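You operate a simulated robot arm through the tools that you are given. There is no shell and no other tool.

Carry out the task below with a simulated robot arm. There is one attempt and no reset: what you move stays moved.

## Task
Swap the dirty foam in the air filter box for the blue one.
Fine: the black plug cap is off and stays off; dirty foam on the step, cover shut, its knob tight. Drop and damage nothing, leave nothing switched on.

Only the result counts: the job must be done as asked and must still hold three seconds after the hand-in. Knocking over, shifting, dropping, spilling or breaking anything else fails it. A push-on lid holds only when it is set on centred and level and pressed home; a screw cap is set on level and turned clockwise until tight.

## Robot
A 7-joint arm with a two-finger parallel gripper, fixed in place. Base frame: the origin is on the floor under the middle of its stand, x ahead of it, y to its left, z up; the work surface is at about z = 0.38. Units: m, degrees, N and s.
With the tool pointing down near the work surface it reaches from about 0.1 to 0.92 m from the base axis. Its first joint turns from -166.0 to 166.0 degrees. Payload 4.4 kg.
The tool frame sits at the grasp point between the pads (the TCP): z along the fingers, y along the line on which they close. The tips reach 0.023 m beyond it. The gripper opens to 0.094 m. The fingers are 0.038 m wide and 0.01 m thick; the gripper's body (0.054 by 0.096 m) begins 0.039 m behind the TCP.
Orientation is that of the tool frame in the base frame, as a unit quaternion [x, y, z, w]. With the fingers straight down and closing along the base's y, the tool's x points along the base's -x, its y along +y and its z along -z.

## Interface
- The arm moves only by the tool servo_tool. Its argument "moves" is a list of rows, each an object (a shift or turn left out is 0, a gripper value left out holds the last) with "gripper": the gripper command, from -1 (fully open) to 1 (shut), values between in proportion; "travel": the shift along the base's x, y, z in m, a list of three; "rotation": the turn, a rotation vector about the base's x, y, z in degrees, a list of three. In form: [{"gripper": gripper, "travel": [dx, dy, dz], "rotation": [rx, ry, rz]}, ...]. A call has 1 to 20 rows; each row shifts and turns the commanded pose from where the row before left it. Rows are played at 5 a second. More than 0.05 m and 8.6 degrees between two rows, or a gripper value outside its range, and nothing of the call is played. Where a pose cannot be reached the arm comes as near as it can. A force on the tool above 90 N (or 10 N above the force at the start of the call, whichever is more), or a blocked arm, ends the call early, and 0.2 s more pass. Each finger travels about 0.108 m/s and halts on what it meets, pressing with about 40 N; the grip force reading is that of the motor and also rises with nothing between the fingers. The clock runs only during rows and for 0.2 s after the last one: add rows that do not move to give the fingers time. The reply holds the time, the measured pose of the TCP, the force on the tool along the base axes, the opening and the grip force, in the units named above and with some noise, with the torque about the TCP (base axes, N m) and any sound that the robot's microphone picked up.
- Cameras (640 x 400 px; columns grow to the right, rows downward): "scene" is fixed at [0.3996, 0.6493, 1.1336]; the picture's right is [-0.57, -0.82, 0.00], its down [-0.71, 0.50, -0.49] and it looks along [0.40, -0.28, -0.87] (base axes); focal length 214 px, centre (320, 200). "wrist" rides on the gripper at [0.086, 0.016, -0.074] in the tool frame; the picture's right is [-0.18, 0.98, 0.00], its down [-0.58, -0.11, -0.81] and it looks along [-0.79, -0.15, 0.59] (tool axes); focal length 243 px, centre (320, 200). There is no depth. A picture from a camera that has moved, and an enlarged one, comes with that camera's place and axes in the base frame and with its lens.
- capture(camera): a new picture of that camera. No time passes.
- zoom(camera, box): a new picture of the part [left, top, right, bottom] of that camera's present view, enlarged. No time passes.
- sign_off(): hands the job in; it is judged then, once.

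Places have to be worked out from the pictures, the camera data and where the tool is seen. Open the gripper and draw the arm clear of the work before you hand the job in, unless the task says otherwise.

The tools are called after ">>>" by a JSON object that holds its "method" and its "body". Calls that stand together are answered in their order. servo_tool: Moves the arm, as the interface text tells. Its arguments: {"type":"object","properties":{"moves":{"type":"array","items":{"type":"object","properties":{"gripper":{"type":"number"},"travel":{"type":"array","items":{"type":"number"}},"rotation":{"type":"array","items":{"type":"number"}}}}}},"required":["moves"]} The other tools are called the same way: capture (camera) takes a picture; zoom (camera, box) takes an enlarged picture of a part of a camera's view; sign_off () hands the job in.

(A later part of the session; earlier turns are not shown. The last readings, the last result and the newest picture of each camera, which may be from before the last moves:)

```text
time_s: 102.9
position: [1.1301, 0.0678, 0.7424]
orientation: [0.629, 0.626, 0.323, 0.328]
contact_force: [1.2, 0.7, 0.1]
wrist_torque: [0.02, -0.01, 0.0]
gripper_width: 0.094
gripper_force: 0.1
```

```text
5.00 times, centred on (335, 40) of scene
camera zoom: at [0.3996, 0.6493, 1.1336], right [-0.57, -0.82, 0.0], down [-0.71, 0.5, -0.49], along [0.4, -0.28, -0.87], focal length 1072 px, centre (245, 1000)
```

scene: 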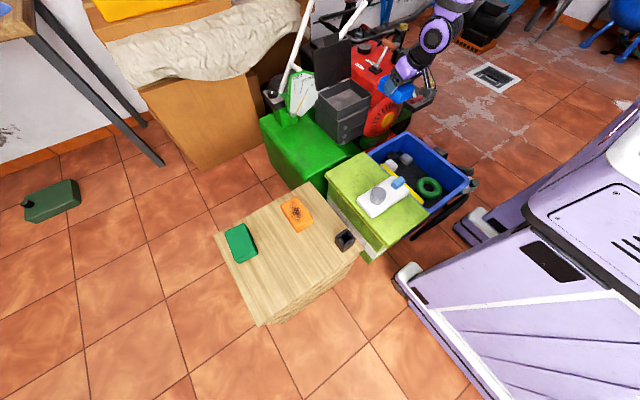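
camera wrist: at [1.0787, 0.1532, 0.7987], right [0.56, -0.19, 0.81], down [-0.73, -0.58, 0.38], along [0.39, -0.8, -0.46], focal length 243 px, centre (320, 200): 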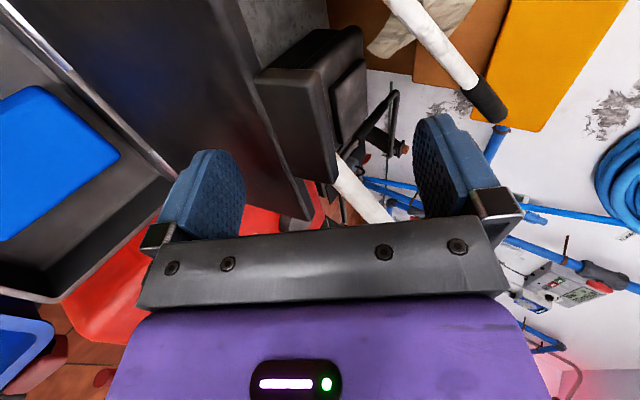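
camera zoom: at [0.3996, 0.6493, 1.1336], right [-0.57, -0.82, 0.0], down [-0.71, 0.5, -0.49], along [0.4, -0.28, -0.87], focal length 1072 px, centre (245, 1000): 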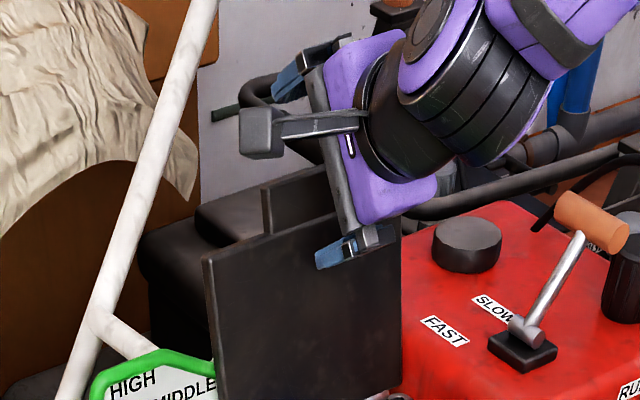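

Reached without trouble. I lower the fork so the upper finger comes down behind the tab.

>>> {"method": "servo_tool", "body": {"moves": [{"travel": [0, 0.001, -0.012]}, {"travel": [0, 0, -0.012]}, {"travel": [0, 0, -0.012]}, {}]}}

>>> {"method": "capture", "body": {"camera": "wrist"}}

>>> {"method": "zoom", "body": {"camera": "scene", "box": [290, 0, 380, 80]}}

```text
time_s: 103.9
position: [1.1288, 0.0687, 0.7077]
orientation: [0.629, 0.625, 0.323, 0.329]
contact_force: [-0.3, 0.3, 0.6]
wrist_torque: [0.01, 0.04, 0.0]
gripper_width: 0.0939
gripper_force: 0.1
```

```text
taken
camera wrist: at [1.0781, 0.1542, 0.7627], right [0.56, -0.19, 0.81], down [-0.73, -0.58, 0.37], along [0.39, -0.8, -0.46], focal length 243 px, centre (320, 200)
```

wrist: 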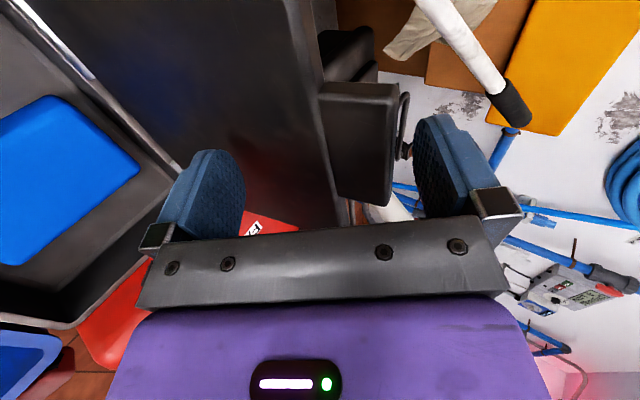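

```text
5.00 times, centred on (335, 40) of scene
camera zoom: at [0.3996, 0.6493, 1.1336], right [-0.57, -0.82, 0.0], down [-0.71, 0.5, -0.49], along [0.4, -0.28, -0.87], focal length 1072 px, centre (245, 1000)
```

zoom: 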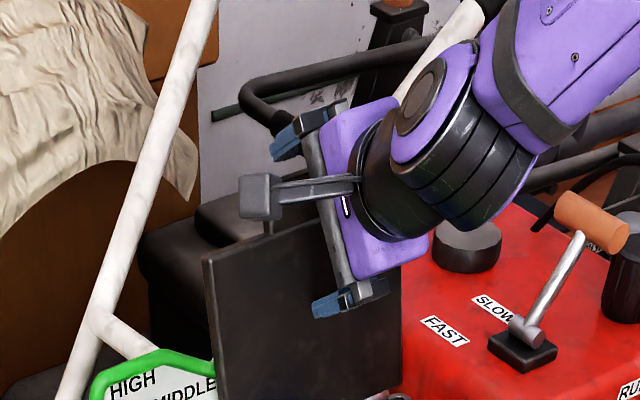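

The tab's end is close to the upper finger's inner face. I go down another 8 mm, then pull back toward the robot.

>>> {"method": "servo_tool", "body": {"moves": [{"travel": [0, 0, -0.006]}, {"travel": [0, 0, -0.003]}, {"travel": [-0.006, 0, 0]}, {"travel": [-0.006, 0, 0]}, {}]}}

>>> {"method": "capture", "body": {"camera": "wrist"}}

>>> {"method": "zoom", "body": {"camera": "scene", "box": [290, 0, 380, 80]}}

```text
time_s: 105.1
position: [1.1183, 0.0693, 0.7006]
orientation: [0.629, 0.625, 0.324, 0.329]
contact_force: [2.6, -0.9, 7.7]
wrist_torque: [-0.13, -0.25, -0.01]
gripper_width: 0.0942
gripper_force: 0.0
```

```text
taken
camera wrist: at [1.0672, 0.1542, 0.755], right [0.56, -0.19, 0.81], down [-0.73, -0.58, 0.37], along [0.39, -0.8, -0.46], focal length 243 px, centre (320, 200)
```

wrist: 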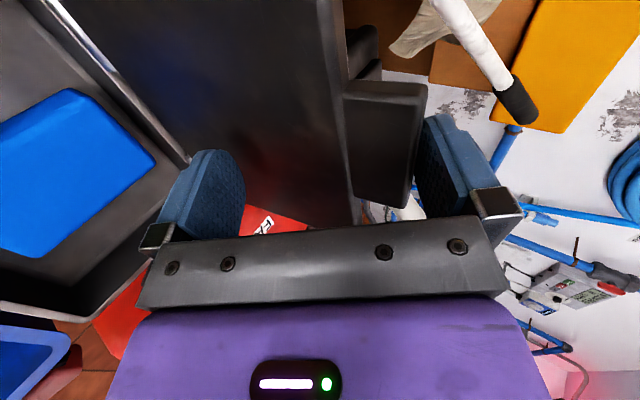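

```text
5.00 times, centred on (335, 40) of scene
camera zoom: at [0.3996, 0.6493, 1.1336], right [-0.57, -0.82, 0.0], down [-0.71, 0.5, -0.49], along [0.4, -0.28, -0.87], focal length 1072 px, centre (245, 1000)
```

zoom: 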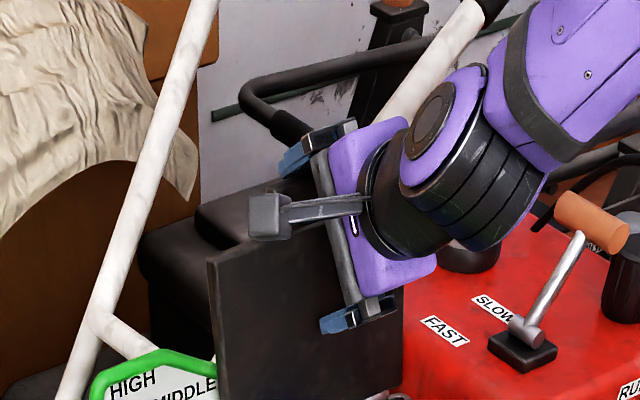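

The upper finger is engaged behind the tab (light force). I pull back slowly, rising slightly to follow the arc.

>>> {"method": "servo_tool", "body": {"moves": [{"travel": [-0.008, 0, 0.0015]}, {"travel": [-0.008, 0, 0.0015]}, {"travel": [-0.008, 0, 0.0015]}, {}]}}

>>> {"method": "capture", "body": {"camera": "wrist"}}

>>> {"method": "zoom", "body": {"camera": "scene", "box": [290, 0, 380, 80]}}

```text
time_s: 106.1
position: [1.0941, 0.0687, 0.7011]
orientation: [0.629, 0.626, 0.325, 0.327]
contact_force: [-0.6, 0.1, -0.7]
wrist_torque: [0.0, -0.01, 0.01]
gripper_width: 0.094
gripper_force: 0.1
```

```text
taken
camera wrist: at [1.0423, 0.1544, 0.7575], right [0.56, -0.19, 0.8], down [-0.73, -0.58, 0.38], along [0.39, -0.8, -0.46], focal length 243 px, centre (320, 200)
```

wrist: 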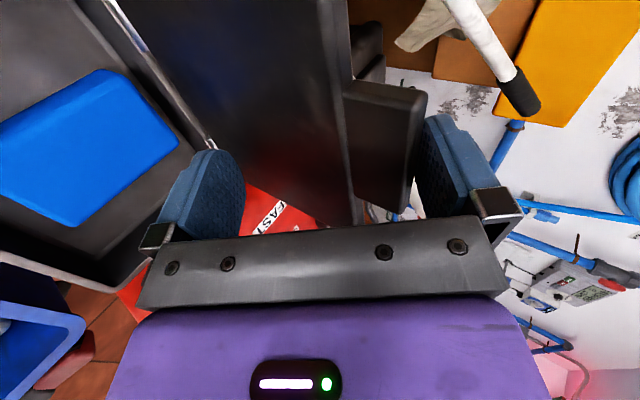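

```text
5.00 times, centred on (335, 40) of scene
camera zoom: at [0.3996, 0.6493, 1.1336], right [-0.57, -0.82, 0.0], down [-0.71, 0.5, -0.49], along [0.4, -0.28, -0.87], focal length 1072 px, centre (245, 1000)
```

zoom: 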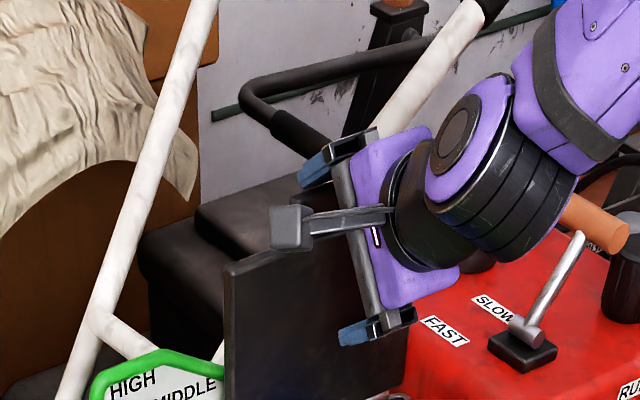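

The cover follows (≈92°). I keep pulling with the upper finger to about 75° and see whether it holds or falls onto the lower finger.

>>> {"method": "servo_tool", "body": {"moves": [{"travel": [-0.01, 0, 0]}, {"travel": [-0.01, 0, -0.001]}, {"travel": [-0.01, 0, -0.001]}, {"travel": [-0.01, 0, -0.001]}, {"travel": [-0.01, 0, -0.001]}, {}]}}

>>> {"method": "capture", "body": {"camera": "wrist"}}

>>> {"method": "zoom", "body": {"camera": "scene", "box": [290, 10, 390, 110]}}

```text
time_s: 107.5
position: [1.0442, 0.0698, 0.6979]
orientation: [0.629, 0.626, 0.325, 0.329]
contact_force: [0.1, 0.4, 0.2]
wrist_torque: [0.0, 0.02, -0.03]
gripper_width: 0.094
gripper_force: 0.1
```

```text
taken
camera wrist: at [0.9927, 0.1543, 0.754], right [0.56, -0.19, 0.81], down [-0.73, -0.58, 0.38], along [0.39, -0.8, -0.46], focal length 243 px, centre (320, 200)
```

wrist: 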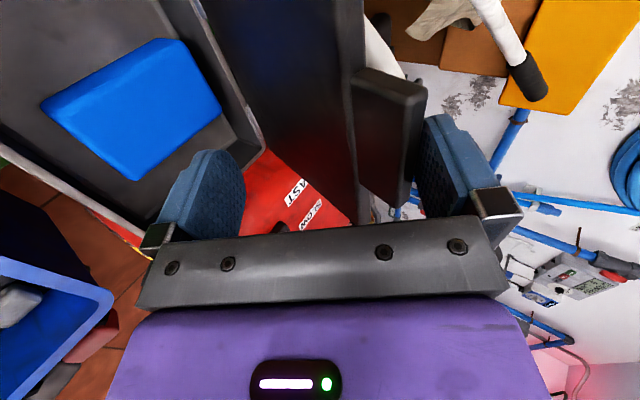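

```text
4.00 times, centred on (340, 60) of scene
camera zoom: at [0.3996, 0.6493, 1.1336], right [-0.57, -0.82, 0.0], down [-0.71, 0.5, -0.49], along [0.4, -0.28, -0.87], focal length 858 px, centre (240, 760)
```

zoom: 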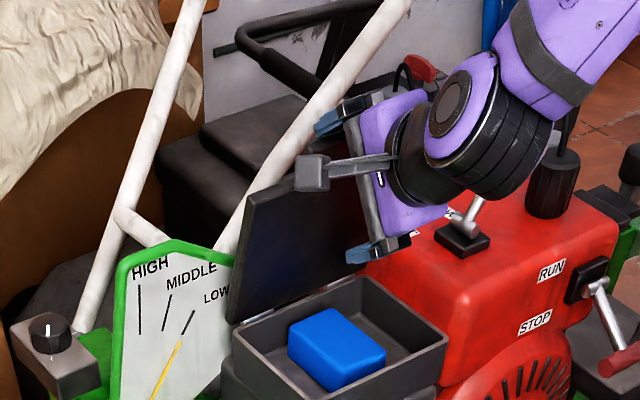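

The hinge has enough friction: the cover stays against the upper finger without falling. I continue closing along the arc to about 30°.

>>> {"method": "servo_tool", "body": {"moves": [{"travel": [-0.0092, 0, -0.0032]}, {"travel": [-0.0092, 0, -0.0032]}, {"travel": [-0.0092, 0, -0.0032]}, {"travel": [-0.0092, 0, -0.0032]}, {"travel": [-0.0092, 0, -0.0032]}, {"travel": [-0.0095, 0, -0.0065]}, {"travel": [-0.0095, 0, -0.0065]}, {"travel": [-0.0095, 0, -0.0065]}, {"travel": [-0.0095, 0, -0.0065]}, {}]}}

>>> {"method": "capture", "body": {"camera": "wrist"}}

>>> {"method": "zoom", "body": {"camera": "scene", "box": [290, 10, 390, 110]}}

```text
time_s: 109.7
position: [0.9595, 0.0692, 0.6576]
orientation: [0.629, 0.625, 0.325, 0.329]
contact_force: [0.0, 0.5, 0.0]
wrist_torque: [-0.01, 0.03, 0.02]
gripper_width: 0.094
gripper_force: 0.0
```

```text
taken
camera wrist: at [0.9086, 0.1542, 0.7122], right [0.56, -0.19, 0.81], down [-0.73, -0.58, 0.38], along [0.39, -0.8, -0.46], focal length 243 px, centre (320, 200)
```

wrist: 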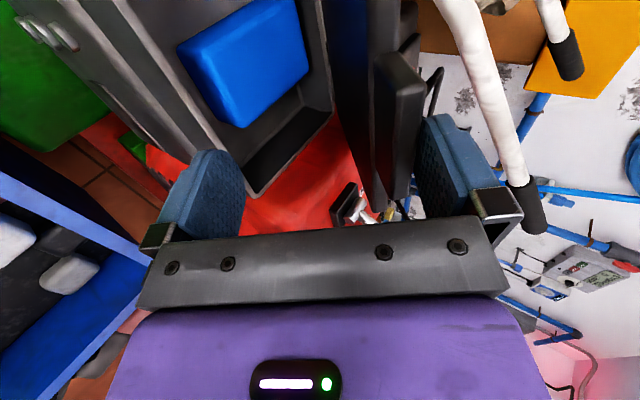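

```text
4.00 times, centred on (340, 60) of scene
camera zoom: at [0.3996, 0.6493, 1.1336], right [-0.57, -0.82, 0.0], down [-0.71, 0.5, -0.49], along [0.4, -0.28, -0.87], focal length 858 px, centre (240, 760)
```

zoom: 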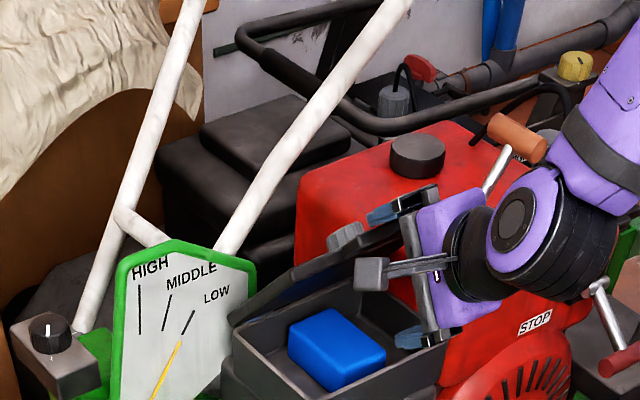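

At about 40°. I continue closing to ~15°, the lower finger passing in front of the tray.

>>> {"method": "servo_tool", "body": {"moves": [{"travel": [-0.0075, 0, -0.0088]}, {"travel": [-0.0075, 0, -0.0088]}, {"travel": [-0.0075, 0, -0.0088]}, {"travel": [-0.0075, 0, -0.0088]}, {"travel": [-0.005, 0, -0.0104]}, {"travel": [-0.005, 0, -0.0104]}, {"travel": [-0.005, 0, -0.0104]}, {"travel": [-0.005, 0, -0.0104]}, {}]}}

>>> {"method": "capture", "body": {"camera": "wrist"}}

>>> {"method": "zoom", "body": {"camera": "scene", "box": [290, 30, 390, 120]}}

```text
time_s: 111.7
position: [0.9092, 0.0687, 0.5805]
orientation: [0.628, 0.626, 0.324, 0.329]
contact_force: [0.0, -0.5, -0.1]
wrist_torque: [0.01, 0.03, 0.04]
gripper_width: 0.0936
gripper_force: 0.0
```

```text
taken
camera wrist: at [0.8585, 0.1543, 0.6353], right [0.56, -0.19, 0.81], down [-0.73, -0.58, 0.38], along [0.39, -0.8, -0.46], focal length 243 px, centre (320, 200)
```

wrist: 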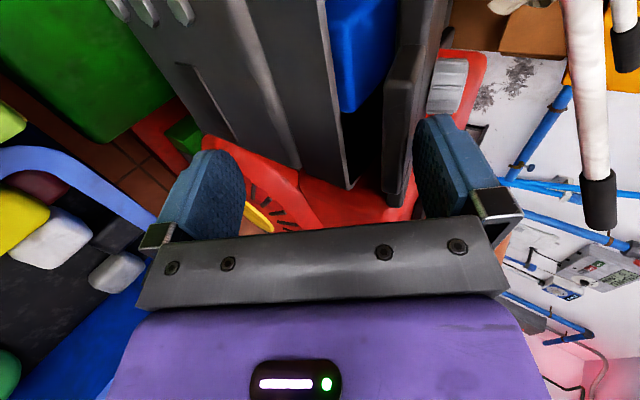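

```text
4.44 times, centred on (340, 75) of scene
camera zoom: at [0.3996, 0.6493, 1.1336], right [-0.57, -0.82, 0.0], down [-0.71, 0.5, -0.49], along [0.4, -0.28, -0.87], focal length 953 px, centre (231, 756)
```

zoom: 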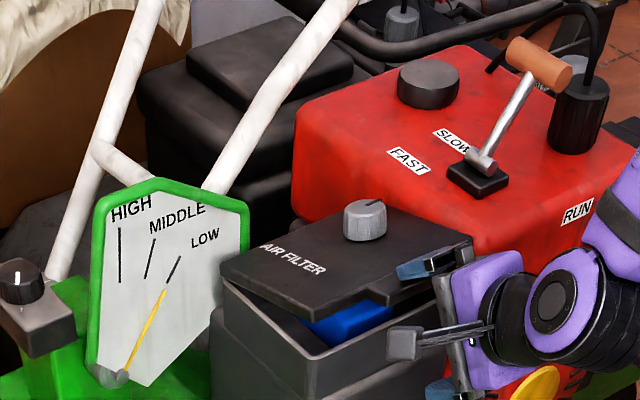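

About 15° left. I continue down to nearly closed in small rows, watching the force.

>>> {"method": "servo_tool", "body": {"moves": [{"travel": [-0.0022, 0, -0.01]}, {"travel": [-0.0022, 0, -0.01]}, {"travel": [-0.002, 0, -0.01]}, {}]}}

>>> {"method": "zoom", "body": {"camera": "scene", "box": [300, 50, 380, 120]}}

>>> {"method": "capture", "body": {"camera": "wrist"}}

```text
time_s: 112.7
position: [0.9047, 0.0693, 0.5503]
orientation: [0.628, 0.626, 0.325, 0.328]
contact_force: [0.4, -0.5, 0.7]
wrist_torque: [0.0, 0.06, 0.03]
gripper_width: 0.0939
gripper_force: 0.0
```

```text
5.71 times, centred on (340, 85) of scene
camera zoom: at [0.3996, 0.6493, 1.1336], right [-0.57, -0.82, 0.0], down [-0.71, 0.5, -0.49], along [0.4, -0.28, -0.87], focal length 1226 px, centre (206, 857)
```

zoom: 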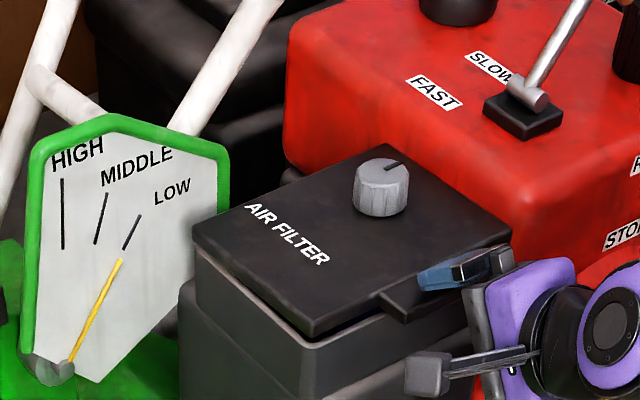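

```text
taken
camera wrist: at [0.8524, 0.1543, 0.6054], right [0.56, -0.19, 0.81], down [-0.73, -0.58, 0.38], along [0.39, -0.8, -0.46], focal length 243 px, centre (320, 200)
```

wrist: 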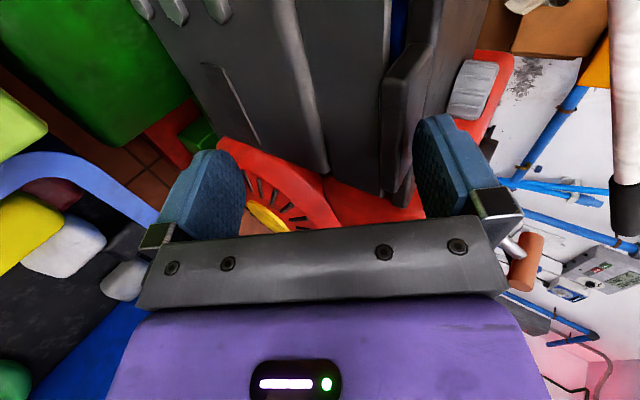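

Only a small gap remains. I press down the last millimetres in 4 mm rows until contact.

>>> {"method": "servo_tool", "body": {"moves": [{"travel": [-0.001, 0, -0.004]}, {"travel": [-0.001, 0, -0.004]}, {}]}}

>>> {"method": "servo_tool", "body": {"moves": [{"travel": [0, 0, -0.004]}, {}]}}

>>> {"method": "zoom", "body": {"camera": "scene", "box": [300, 50, 380, 120]}}

>>> {"method": "capture", "body": {"camera": "wrist"}}

```text
time_s: 113.5
position: [0.9016, 0.0689, 0.5416]
orientation: [0.629, 0.626, 0.324, 0.328]
contact_force: [-1.4, 0.2, 1.2]
wrist_torque: [-0.01, -0.05, 0.01]
gripper_width: 0.0937
gripper_force: 0.0
```

```text
time_s: 114.1
position: [0.9039, 0.0704, 0.5406]
orientation: [0.629, 0.624, 0.326, 0.33]
contact_force: [-2.3, 0.5, 27.2]
wrist_torque: [0.04, -1.35, -0.22]
gripper_width: 0.0939
gripper_force: 0.1
```

```text
5.71 times, centred on (340, 85) of scene
camera zoom: at [0.3996, 0.6493, 1.1336], right [-0.57, -0.82, 0.0], down [-0.71, 0.5, -0.49], along [0.4, -0.28, -0.87], focal length 1226 px, centre (206, 857)
```

zoom: 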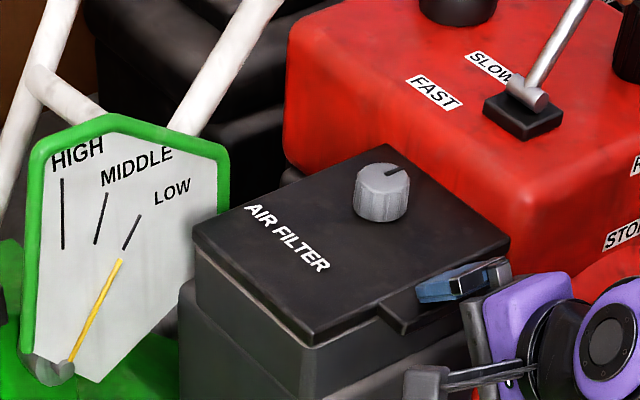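

```text
taken
camera wrist: at [0.8517, 0.1546, 0.596], right [0.56, -0.19, 0.81], down [-0.73, -0.58, 0.37], along [0.4, -0.8, -0.46], focal length 243 px, centre (320, 200)
```

wrist: 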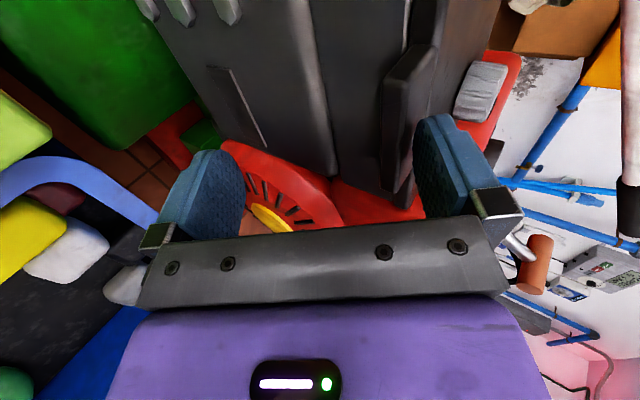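

The cover is shut (27 N seating contact). I relieve, pull the fork straight back, and rise.

>>> {"method": "servo_tool", "body": {"moves": [{"travel": [0, 0, 0.004]}, {"travel": [-0.02, 0, 0.002]}, {"travel": [-0.03, 0, 0.005]}, {"travel": [-0.03, 0, 0.02]}, {"travel": [0, 0, 0.045]}, {"travel": [0, 0, 0.045]}, {"travel": [0.01, 0, 0.03]}, {}]}}

>>> {"method": "zoom", "body": {"camera": "scene", "box": [300, 50, 380, 120]}}

>>> {"method": "capture", "body": {"camera": "wrist"}}

```text
time_s: 115.9
position: [0.8329, 0.0689, 0.6879]
orientation: [0.63, 0.625, 0.324, 0.328]
contact_force: [0.1, 0.7, 1.3]
wrist_torque: [-0.03, 0.01, -0.01]
gripper_width: 0.0939
gripper_force: 0.1
```

```text
5.71 times, centred on (340, 85) of scene
camera zoom: at [0.3996, 0.6493, 1.1336], right [-0.57, -0.82, 0.0], down [-0.71, 0.5, -0.49], along [0.4, -0.28, -0.87], focal length 1226 px, centre (206, 857)
```

zoom: 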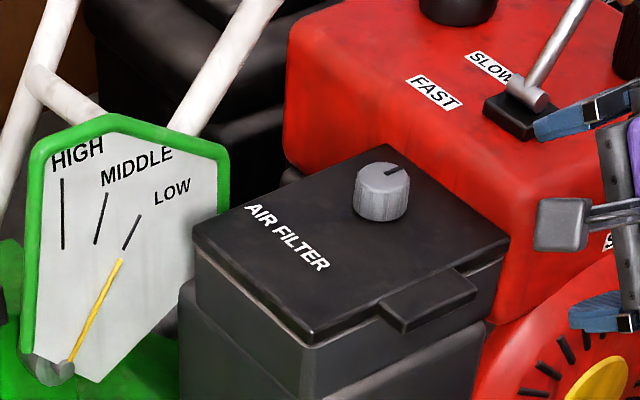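

```text
taken
camera wrist: at [0.7806, 0.1542, 0.7436], right [0.56, -0.19, 0.81], down [-0.73, -0.58, 0.38], along [0.39, -0.8, -0.46], focal length 243 px, centre (320, 200)
```

wrist: 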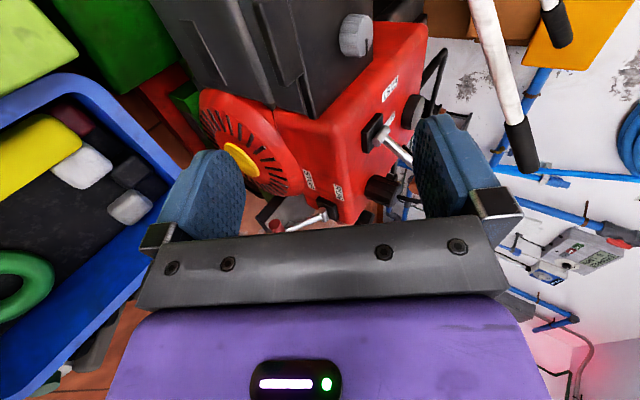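

Cover shut and in place. I turn the hand back to the knob-turning posture (28° lean, closing along y, yaw +12°) in free air.

>>> {"method": "servo_tool", "body": {"moves": [{"rotation": [0, 6.75, 0]}, {"rotation": [0, 6.75, 0]}, {"rotation": [0, 6.75, 0]}, {"rotation": [0, 6.75, 0], "gripper": -0.4}, {"rotation": [-3.52, 0, 6.62]}, {"rotation": [-3.52, 0, 6.62]}, {"rotation": [-3.52, 0, 6.62]}, {"rotation": [-3.52, 0, 6.62]}, {"rotation": [-3.52, 0, 6.62]}, {"rotation": [-3.52, 0, 6.62]}, {"rotation": [-3.52, 0, 6.62]}, {"rotation": [-3.52, 0, 6.62]}, {"rotation": [-3.52, 0, 6.62]}, {"rotation": [-3.52, 0, 6.62]}, {"rotation": [-3.52, 0, 6.62]}, {"rotation": [-3.52, 0, 6.62]}, {"rotation": [0, 0, 6]}, {"rotation": [0, 0, 6]}, {}]}}

>>> {"method": "capture", "body": {"camera": "wrist"}}

>>> {"method": "zoom", "body": {"camera": "scene", "box": [300, 60, 380, 120]}}

```text
time_s: 119.9
position: [0.8325, 0.0694, 0.689]
orientation: [-0.1, 0.964, 0.025, 0.244]
contact_force: [0.0, -0.3, -0.3]
wrist_torque: [-0.01, -0.02, 0.02]
gripper_width: 0.0661
gripper_force: 0.1
```

```text
taken
camera wrist: at [0.7192, 0.0599, 0.7131], right [-0.05, 1.0, 0.09], down [0.15, -0.08, 0.99], along [0.99, 0.06, -0.14], focal length 243 px, centre (320, 200)
```

wrist: 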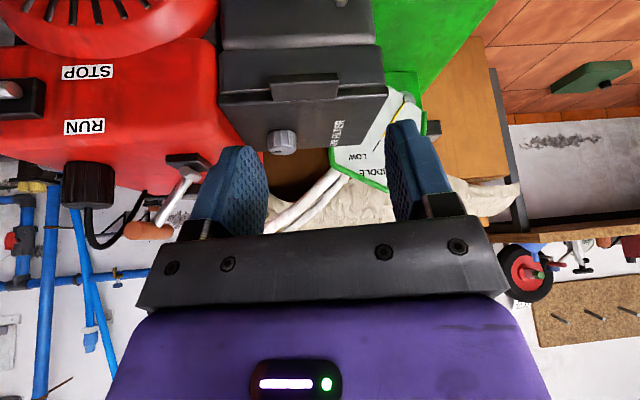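

```text
6.67 times, centred on (340, 90) of scene
camera zoom: at [0.3996, 0.6493, 1.1336], right [-0.57, -0.82, 0.0], down [-0.71, 0.5, -0.49], along [0.4, -0.28, -0.87], focal length 1430 px, centre (187, 933)
```

zoom: 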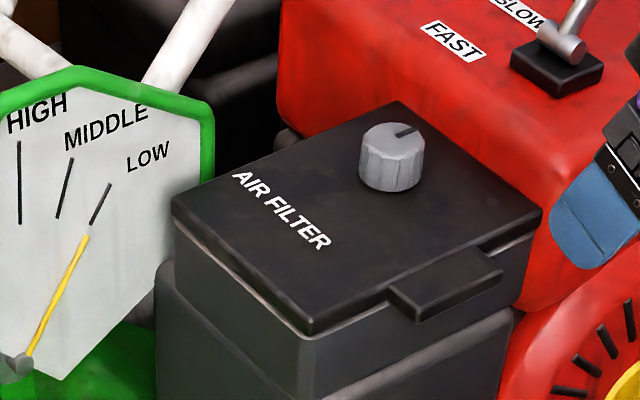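

The view matches the shut cover before opening. I move over the knob at [1.0515, 0.0347] and stop above it.

>>> {"method": "servo_tool", "body": {"moves": [{"travel": [0.035, -0.005, 0.01]}, {"travel": [0.043, -0.007, 0.005]}, {"travel": [0.043, -0.007, 0]}, {"travel": [0.043, -0.007, -0.01]}, {"travel": [0.043, -0.0065, -0.02]}, {"travel": [0.012, -0.0022, -0.02]}, {}, {}]}}

>>> {"method": "capture", "body": {"camera": "wrist"}}

>>> {"method": "zoom", "body": {"camera": "scene", "box": [300, 40, 380, 100]}}

```text
time_s: 121.7
position: [1.0503, 0.0335, 0.6544]
orientation: [-0.1, 0.964, 0.025, 0.244]
contact_force: [0.8, 0.1, -1.1]
wrist_torque: [-0.02, -0.02, 0.01]
gripper_width: 0.0661
gripper_force: 0.0
```

```text
taken
camera wrist: at [0.9378, 0.0259, 0.6787], right [-0.04, 1.0, 0.09], down [0.15, -0.08, 0.99], along [0.99, 0.06, -0.14], focal length 243 px, centre (320, 200)
```

wrist: 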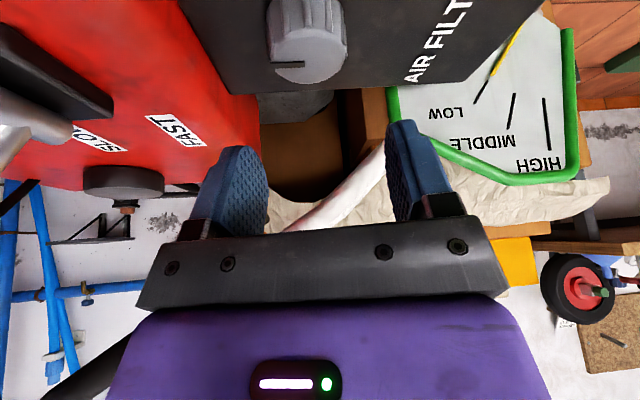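

```text
6.67 times, centred on (340, 70) of scene
camera zoom: at [0.3996, 0.6493, 1.1336], right [-0.57, -0.82, 0.0], down [-0.71, 0.5, -0.49], along [0.4, -0.28, -0.87], focal length 1430 px, centre (187, 1067)
```

zoom: 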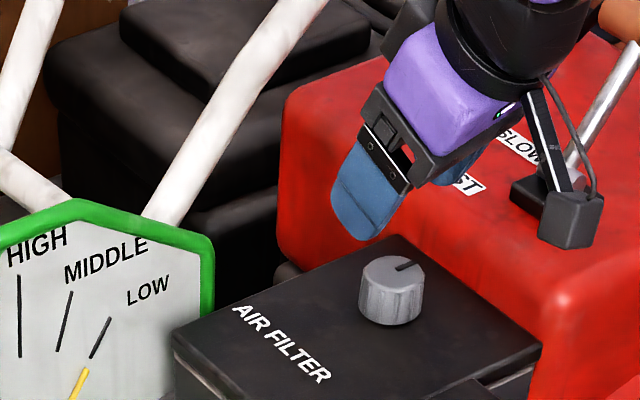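

Aligned with the knob. I descend to z ≈ 0.600 and close.

>>> {"method": "servo_tool", "body": {"moves": [{"travel": [0.0012, 0.0012, -0.015]}, {"travel": [0, 0, -0.015]}, {"travel": [0, 0, -0.013]}, {"travel": [0, 0, -0.011]}, {}, {"gripper": 0.0}, {"gripper": 0.5}, {}, {}]}}

>>> {"method": "capture", "body": {"camera": "wrist"}}

```text
time_s: 123.7
position: [1.0524, 0.0352, 0.5985]
orientation: [-0.1, 0.964, 0.025, 0.244]
contact_force: [1.9, -9.7, -0.9]
wrist_torque: [-0.21, 0.01, 0.03]
gripper_width: 0.0407
gripper_force: 44.8
```

```text
taken
camera wrist: at [0.9394, 0.0262, 0.6237], right [-0.04, 1.0, 0.09], down [0.15, -0.08, 0.99], along [0.99, 0.06, -0.14], focal length 243 px, centre (320, 200)
```

wrist: 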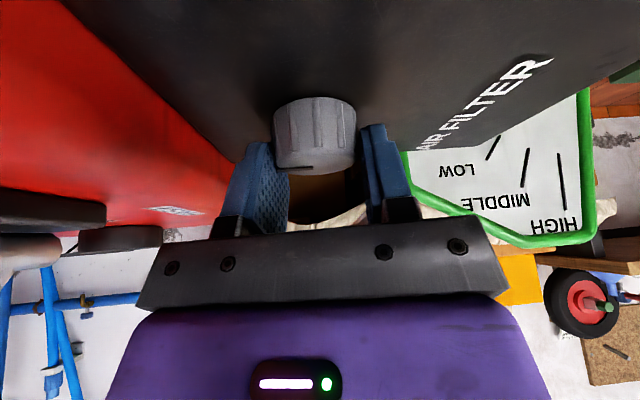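

Gripped. I turn clockwise 60° (to yaw −48°).

>>> {"method": "servo_tool", "body": {"moves": [{"travel": [0, -0.001, 0], "rotation": [0, 0, -6]}, {"rotation": [0, 0, -8]}, {"rotation": [0, 0, -8]}, {"rotation": [0, 0, -8]}, {"rotation": [0, 0, -8]}, {"rotation": [0, 0, -8]}, {"rotation": [0, 0, -8]}, {"rotation": [0, 0, -6]}, {}]}}

>>> {"method": "capture", "body": {"camera": "wrist"}}

```text
time_s: 125.7
position: [1.0518, 0.0335, 0.5998]
orientation: [0.397, 0.884, -0.102, 0.224]
contact_force: [-4.2, -16.7, 8.5]
wrist_torque: [-0.87, -0.14, 0.02]
gripper_width: 0.0406
gripper_force: 44.9
```

```text
taken
camera wrist: at [0.9892, 0.1253, 0.6241], right [0.84, 0.53, 0.09], down [0.0, -0.17, 0.99], along [0.54, -0.83, -0.14], focal length 243 px, centre (320, 200)
```

wrist: 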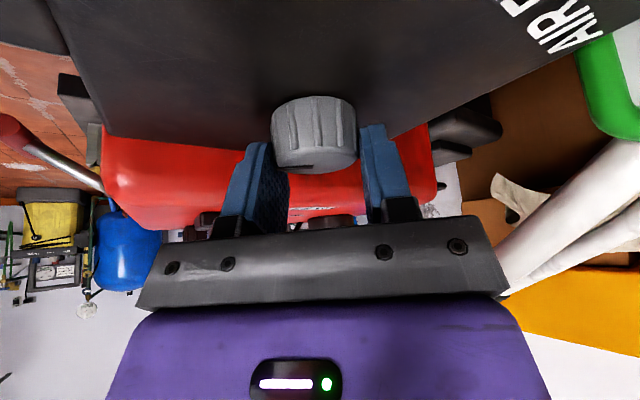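

The knob turned with the hand. I release, rise, swing back to yaw +14°, and re-grip for the second clockwise stroke.

>>> {"method": "servo_tool", "body": {"moves": [{"gripper": -0.4}, {}, {"travel": [0, 0.001, 0.02]}, {"travel": [0, 0, 0.02]}, {"rotation": [0, 0, 8]}, {"rotation": [0, 0, 8]}, {"rotation": [0, 0, 8]}, {"rotation": [0, 0, 8]}, {"rotation": [0, 0, 8]}, {"rotation": [0, 0, 8]}, {"rotation": [0, 0, 8]}, {"rotation": [0, 0, 6]}, {}]}}

>>> {"method": "zoom", "body": {"camera": "wrist", "box": [240, 0, 380, 120]}}

>>> {"method": "zoom", "body": {"camera": "scene", "box": [300, 40, 380, 100]}}

```text
time_s: 128.5
position: [1.0523, 0.035, 0.6404]
orientation: [-0.117, 0.962, 0.029, 0.244]
contact_force: [-0.2, -0.6, -0.1]
wrist_torque: [0.01, -0.04, 0.0]
gripper_width: 0.0656
gripper_force: 0.0
```

```text
3.33 times, centred on (310, 60) of wrist
camera zoom: at [0.9394, 0.0224, 0.6641], right [-0.08, 0.99, 0.09], down [0.15, -0.08, 0.99], along [0.99, 0.09, -0.14], focal length 809 px, centre (353, 667)
```

zoom: 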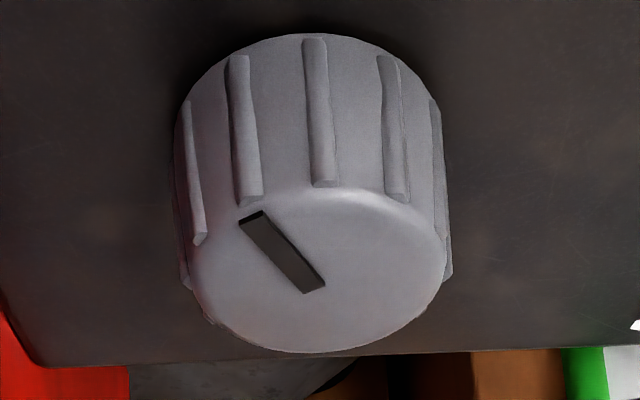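

```text
6.67 times, centred on (340, 70) of scene
camera zoom: at [0.3996, 0.6493, 1.1336], right [-0.57, -0.82, 0.0], down [-0.71, 0.5, -0.49], along [0.4, -0.28, -0.87], focal length 1430 px, centre (187, 1067)
```

zoom: 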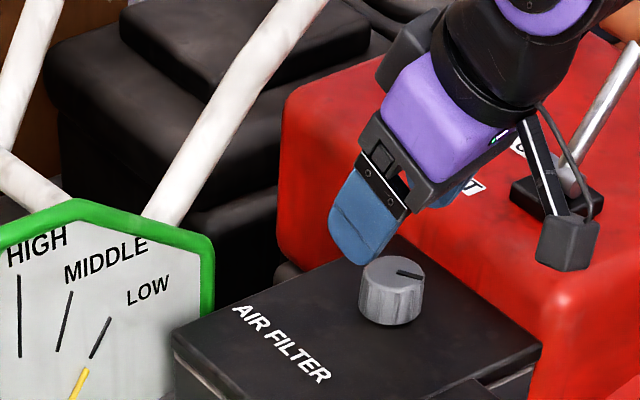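

The mark is halfway back. I descend, grip, and make the second clockwise stroke, checking torque toward its end.

>>> {"method": "servo_tool", "body": {"moves": [{"travel": [-0.0005, -0.0003, -0.02]}, {"travel": [0, 0, -0.012]}, {"travel": [0, 0, -0.008]}, {}, {"gripper": 0.0}, {"gripper": 0.5}, {}, {"rotation": [0, 0, -8]}, {"rotation": [0, 0, -8]}, {"rotation": [0, 0, -8]}, {"rotation": [0, 0, -8]}, {"rotation": [0, 0, -8]}, {"rotation": [0, 0, -8]}, {}]}}

>>> {"method": "servo_tool", "body": {"moves": [{"rotation": [0, 0, -6]}, {}]}}

>>> {"method": "servo_tool", "body": {"moves": [{"rotation": [0, 0, -6]}, {}]}}

>>> {"method": "capture", "body": {"camera": "wrist"}}

```text
time_s: 131.5
position: [1.0511, 0.0332, 0.5988]
orientation: [0.285, 0.927, -0.072, 0.235]
contact_force: [-1.5, -16.2, 5.5]
wrist_torque: [-0.67, 0.14, 0.07]
gripper_width: 0.0402
gripper_force: 44.8
```

```text
time_s: 132.1
position: [1.0506, 0.0336, 0.6008]
orientation: [0.334, 0.91, -0.085, 0.23]
contact_force: [-3.3, -19.2, 7.2]
wrist_torque: [-0.65, 0.27, 0.04]
gripper_width: 0.0403
gripper_force: 45.1
```

```text
time_s: 132.7
position: [1.0516, 0.034, 0.6007]
orientation: [0.38, 0.892, -0.097, 0.225]
contact_force: [-6.0, -26.7, 8.0]
wrist_torque: [-0.72, 0.44, 0.9]
gripper_width: 0.0404
gripper_force: 45.4
```

```text
taken
camera wrist: at [0.9854, 0.1236, 0.6242], right [0.82, 0.56, 0.09], down [0.01, -0.17, 0.99], along [0.57, -0.81, -0.14], focal length 243 px, centre (320, 200)
```

wrist: 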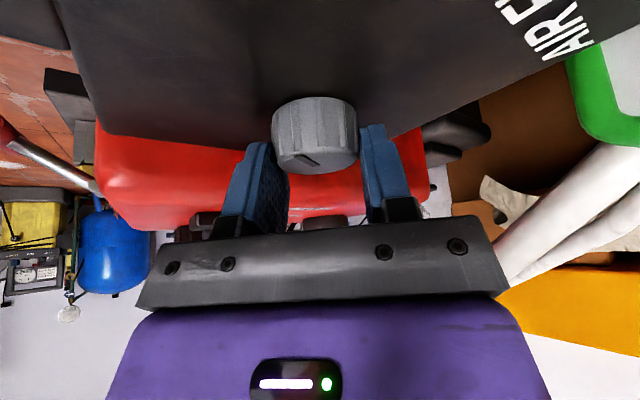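

The torque jumped to +0.9 N·m: the knob meets its tight stop. I relieve the side load by 1.5 mm and turn a few more degrees to make sure it is tight.

>>> {"method": "servo_tool", "body": {"moves": [{"travel": [0, -0.0015, 0], "rotation": [0, 0, -4]}, {}]}}

>>> {"method": "servo_tool", "body": {"moves": [{"rotation": [0, 0, -5]}, {}, {}]}}

>>> {"method": "capture", "body": {"camera": "wrist"}}

```text
time_s: 133.3
position: [1.0505, 0.0341, 0.6004]
orientation: [0.411, 0.878, -0.103, 0.222]
contact_force: [-18.7, -16.3, 6.4]
wrist_torque: [-0.34, 0.79, 0.81]
gripper_width: 0.0406
gripper_force: 44.8
```

```text
time_s: 134.1
position: [1.0516, 0.0328, 0.6009]
orientation: [0.449, 0.859, -0.113, 0.218]
contact_force: [4.6, -11.6, -5.6]
wrist_torque: [-0.17, -0.03, 0.28]
gripper_width: 0.0404
gripper_force: 45.4
```

```text
taken
camera wrist: at [1.0, 0.1327, 0.6245], right [0.9, 0.43, 0.09], down [-0.02, -0.17, 0.99], along [0.44, -0.89, -0.14], focal length 243 px, centre (320, 200)
```

wrist: 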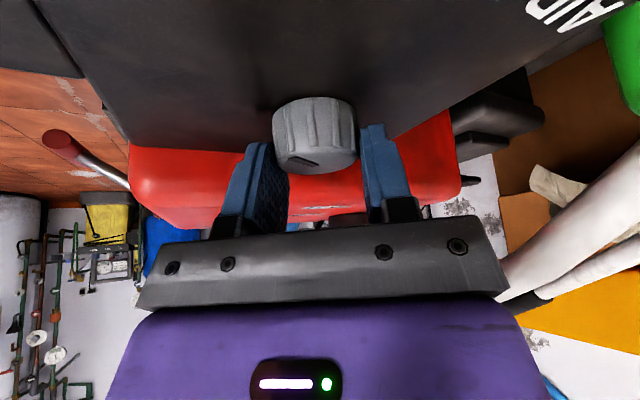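

I release and rise to compare the mark with its original tight position.

>>> {"method": "servo_tool", "body": {"moves": [{"gripper": -0.4}, {}, {"travel": [0, 0.001, 0.02]}, {"travel": [0, 0, 0.02]}, {"travel": [0, 0, 0.03]}, {}]}}

>>> {"method": "zoom", "body": {"camera": "scene", "box": [300, 60, 380, 110]}}

>>> {"method": "capture", "body": {"camera": "wrist"}}

```text
time_s: 135.5
position: [1.0749, 0.0408, 0.6602]
orientation: [0.45, 0.859, -0.114, 0.217]
contact_force: [-0.2, -1.0, -0.1]
wrist_torque: [-0.01, -0.01, 0.04]
gripper_width: 0.0658
gripper_force: 0.2
out of reach, approached as far as the arm can: row 3, 4, 5
```

```text
8.00 times, centred on (340, 85) of scene
camera zoom: at [0.3996, 0.6493, 1.1336], right [-0.57, -0.82, 0.0], down [-0.71, 0.5, -0.49], along [0.4, -0.28, -0.87], focal length 1716 px, centre (160, 1120)
```

zoom: 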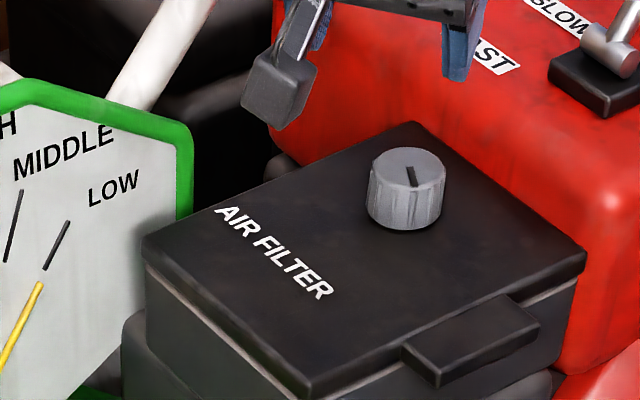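

```text
taken
camera wrist: at [1.0234, 0.1386, 0.6839], right [0.9, 0.43, 0.09], down [-0.02, -0.17, 0.99], along [0.44, -0.89, -0.14], focal length 243 px, centre (320, 200)
```

wrist: 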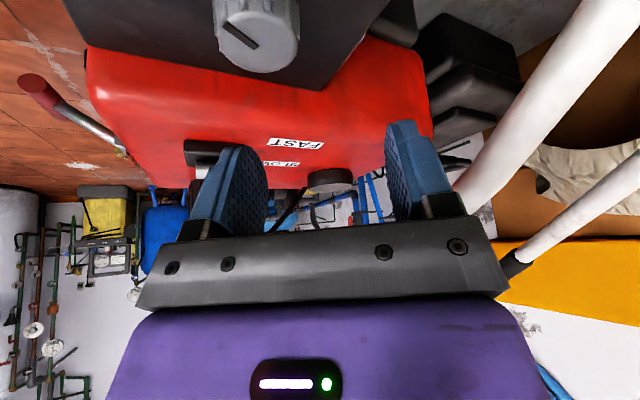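

The mark is exactly where it was when tight at the start. The arm drifted at a reach limit while rising, so I back out toward the robot while turning the yaw back.

>>> {"method": "servo_tool", "body": {"moves": [{"travel": [-0.02, 0, 0.01], "rotation": [0, 0, 4]}, {"travel": [-0.03, 0, 0.01], "rotation": [0, 0, 6]}, {"travel": [-0.04, 0, 0.01], "rotation": [0, 0, 8]}, {"travel": [-0.04, 0, 0.01], "rotation": [0, 0, 8]}, {"travel": [-0.04, 0, 0.01], "rotation": [0, 0, 8]}, {"travel": [-0.04, 0, 0.01], "rotation": [0, 0, 8]}, {"travel": [-0.02, 0, 0], "rotation": [0, 0, 8]}, {"rotation": [0, 0, 8]}, {}]}}

>>> {"method": "capture", "body": {"camera": "wrist"}}

>>> {"method": "capture", "body": {"camera": "scene"}}

```text
time_s: 137.5
position: [1.0904, 0.0975, 0.6098]
orientation: [-0.025, 0.969, 0.005, 0.245]
contact_force: [-0.5, 0.2, 0.2]
wrist_torque: [0.01, -0.02, 0.01]
gripper_width: 0.0658
gripper_force: 0.0
out of reach, approached as far as the arm can: row 1, 2, 3, 4, 5, 6, 7
```

```text
taken
camera wrist: at [0.9778, 0.1066, 0.6334], right [0.11, 0.99, 0.09], down [0.13, -0.1, 0.99], along [0.98, -0.1, -0.14], focal length 243 px, centre (320, 200)
```

wrist: 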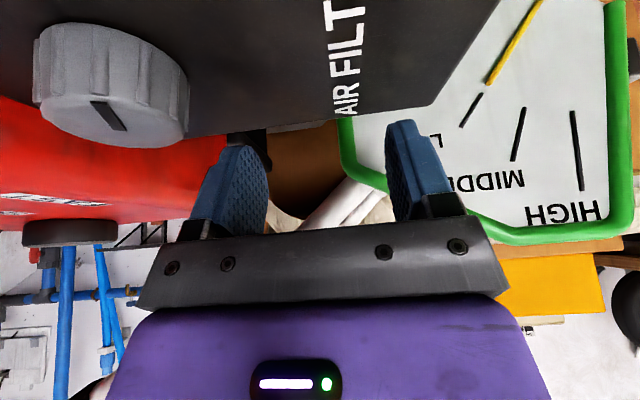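

```text
taken
```

scene: 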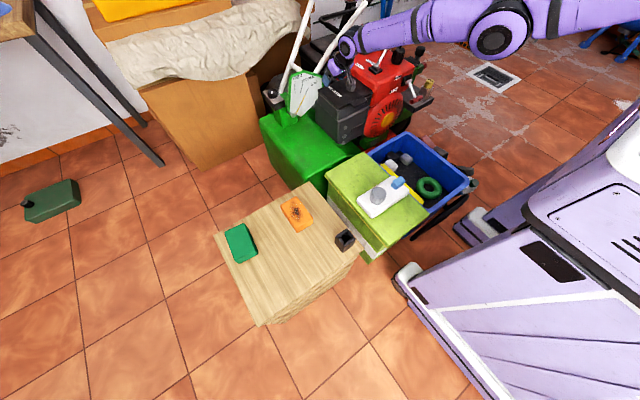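

The arm's solver behaved oddly (moved opposite to the command while turning), now at [1.090, 0.098, 0.610]. I make one tiny upward move to test how it responds before anything else.

>>> {"method": "servo_tool", "body": {"moves": [{"travel": [0, 0, 0.01]}, {}]}}

>>> {"method": "zoom", "body": {"camera": "scene", "box": [280, 0, 520, 130]}}

```text
time_s: 138.1
position: [1.0932, 0.0992, 0.6179]
orientation: [-0.026, 0.969, 0.006, 0.245]
contact_force: [-0.5, 0.2, -0.5]
wrist_torque: [-0.02, 0.03, 0.01]
gripper_width: 0.0658
gripper_force: 0.1
out of reach, approached as far as the arm can: row 1
```

```text
2.67 times, centred on (400, 65) of scene
camera zoom: at [0.3996, 0.6493, 1.1336], right [-0.57, -0.82, 0.0], down [-0.71, 0.5, -0.49], along [0.4, -0.28, -0.87], focal length 572 px, centre (107, 560)
```

zoom: 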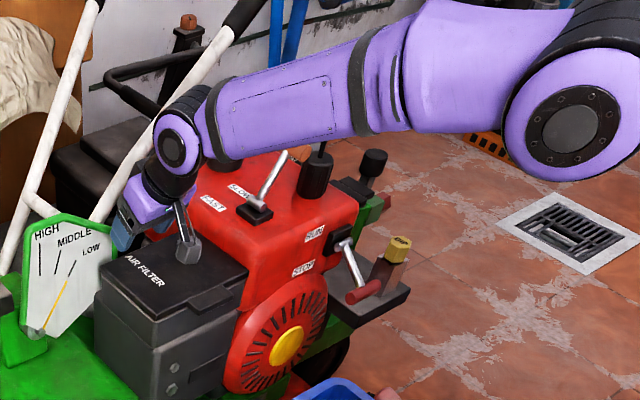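

The arm appears stretched near a singular posture. I try a pure, small inward (−x) and upward move without rotation and check the response.

>>> {"method": "servo_tool", "body": {"moves": [{"travel": [-0.02, 0, 0.01]}, {"travel": [-0.02, 0, 0.01]}, {}]}}

>>> {"method": "zoom", "body": {"camera": "scene", "box": [280, 0, 520, 130]}}

```text
time_s: 138.9
position: [1.0918, 0.1075, 0.619]
orientation: [-0.025, 0.969, 0.006, 0.245]
contact_force: [0.5, -0.6, 0.0]
wrist_torque: [0.0, -0.01, -0.05]
gripper_width: 0.0656
gripper_force: 0.1
out of reach, approached as far as the arm can: row 1, 2
```

```text
2.67 times, centred on (400, 65) of scene
camera zoom: at [0.3996, 0.6493, 1.1336], right [-0.57, -0.82, 0.0], down [-0.71, 0.5, -0.49], along [0.4, -0.28, -0.87], focal length 572 px, centre (107, 560)
```

zoom: 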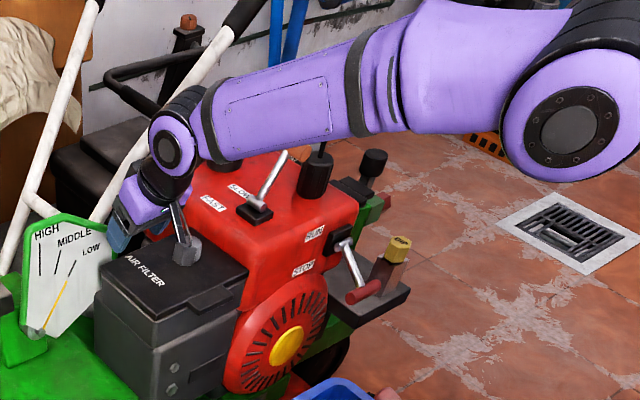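

It slides sideways instead of inward, so this posture is constrained; the gauge plate and handlebar are near on the +y/+x side. I test a small −y move (away from both).

>>> {"method": "servo_tool", "body": {"moves": [{"travel": [0, -0.02, 0]}, {}]}}

>>> {"method": "capture", "body": {"camera": "wrist"}}

```text
time_s: 139.5
position: [1.0964, 0.0881, 0.6163]
orientation: [-0.023, 0.969, 0.006, 0.246]
contact_force: [-0.5, -0.2, -0.1]
wrist_torque: [-0.02, 0.03, 0.0]
gripper_width: 0.0658
gripper_force: 0.1
out of reach, approached as far as the arm can: row 1
```

```text
taken
camera wrist: at [0.9837, 0.0967, 0.6414], right [0.11, 0.99, 0.09], down [0.13, -0.1, 0.99], along [0.98, -0.1, -0.14], focal length 243 px, centre (320, 200)
```

wrist: 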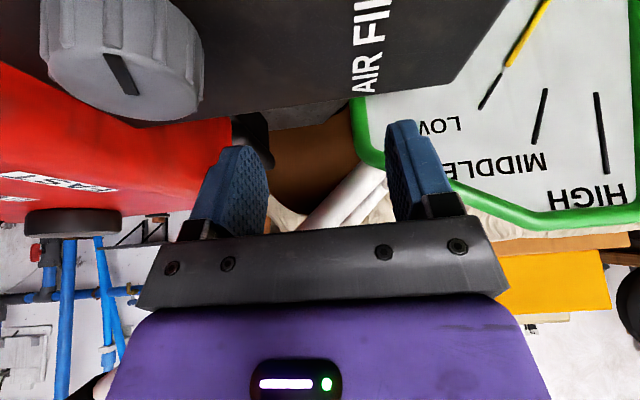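

−y motion works: the feasible motion is along a sphere around the shoulder (arm fully straight). I now command the largest allowed steps straight inward along the arm's line.

>>> {"method": "servo_tool", "body": {"moves": [{"travel": [-0.041, -0.008, 0.026]}, {"travel": [-0.041, -0.008, 0.026]}, {}]}}

>>> {"method": "zoom", "body": {"camera": "scene", "box": [280, 0, 640, 200]}}

```text
time_s: 140.3
position: [1.016, 0.0742, 0.6721]
orientation: [-0.024, 0.969, 0.007, 0.247]
contact_force: [1.3, 0.4, 1.4]
wrist_torque: [-0.01, 0.14, -0.02]
gripper_width: 0.0657
gripper_force: 0.0
out of reach, approached as far as the arm can: row 1
```

```text
1.78 times, centred on (460, 100) of scene
camera zoom: at [0.3996, 0.6493, 1.1336], right [-0.57, -0.82, 0.0], down [-0.71, 0.5, -0.49], along [0.4, -0.28, -0.87], focal length 381 px, centre (71, 378)
```

zoom: 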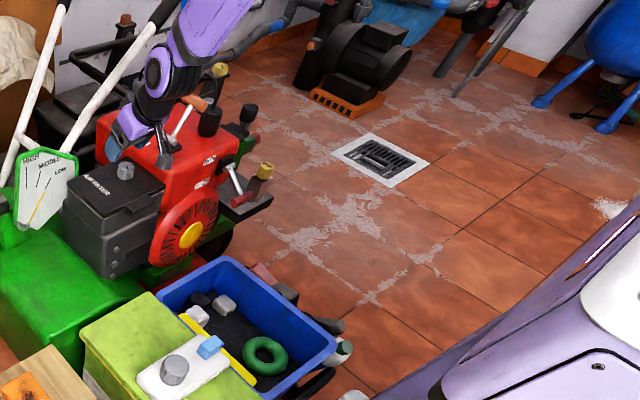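

It recovered: now at [1.016, 0.074, 0.672] with the elbow high again. I check that the levers and everything around the tank are unchanged.

>>> {"method": "servo_tool", "body": {"moves": [{"travel": [-0.04, 0, 0.02]}, {"travel": [-0.045, 0, 0.02]}, {"travel": [-0.045, 0, 0.01]}, {"travel": [-0.045, 0, 0]}, {"travel": [-0.045, 0, 0]}, {"travel": [-0.045, 0, 0]}, {}]}}

>>> {"method": "zoom", "body": {"camera": "scene", "box": [250, 20, 450, 145]}}

>>> {"method": "capture", "body": {"camera": "wrist"}}

```text
time_s: 141.9
position: [0.7508, 0.0724, 0.7204]
orientation: [-0.024, 0.969, 0.007, 0.246]
contact_force: [0.0, -0.2, -0.9]
wrist_torque: [-0.03, 0.03, -0.02]
gripper_width: 0.0658
gripper_force: 0.0
```

```text
3.20 times, centred on (350, 82) of scene
camera zoom: at [0.3996, 0.6493, 1.1336], right [-0.57, -0.82, 0.0], down [-0.71, 0.5, -0.49], along [0.4, -0.28, -0.87], focal length 686 px, centre (224, 576)
```

zoom: 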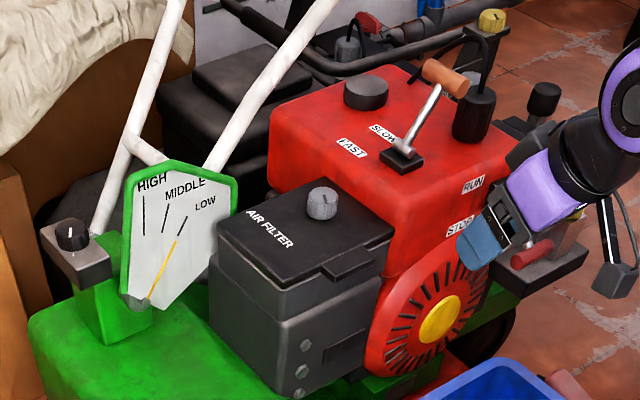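

```text
taken
camera wrist: at [0.6377, 0.0817, 0.745], right [0.11, 0.99, 0.09], down [0.13, -0.1, 0.99], along [0.98, -0.1, -0.14], focal length 243 px, centre (320, 200)
```

wrist: 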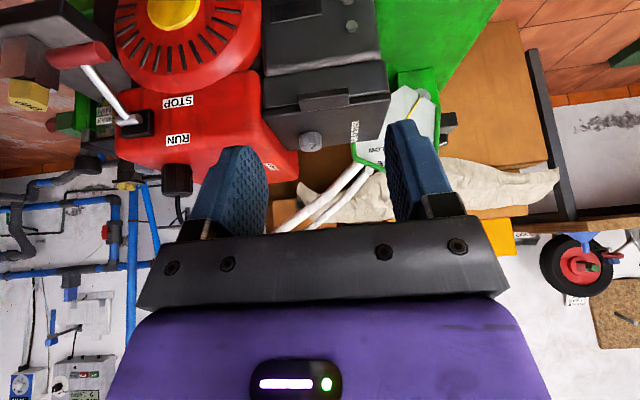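

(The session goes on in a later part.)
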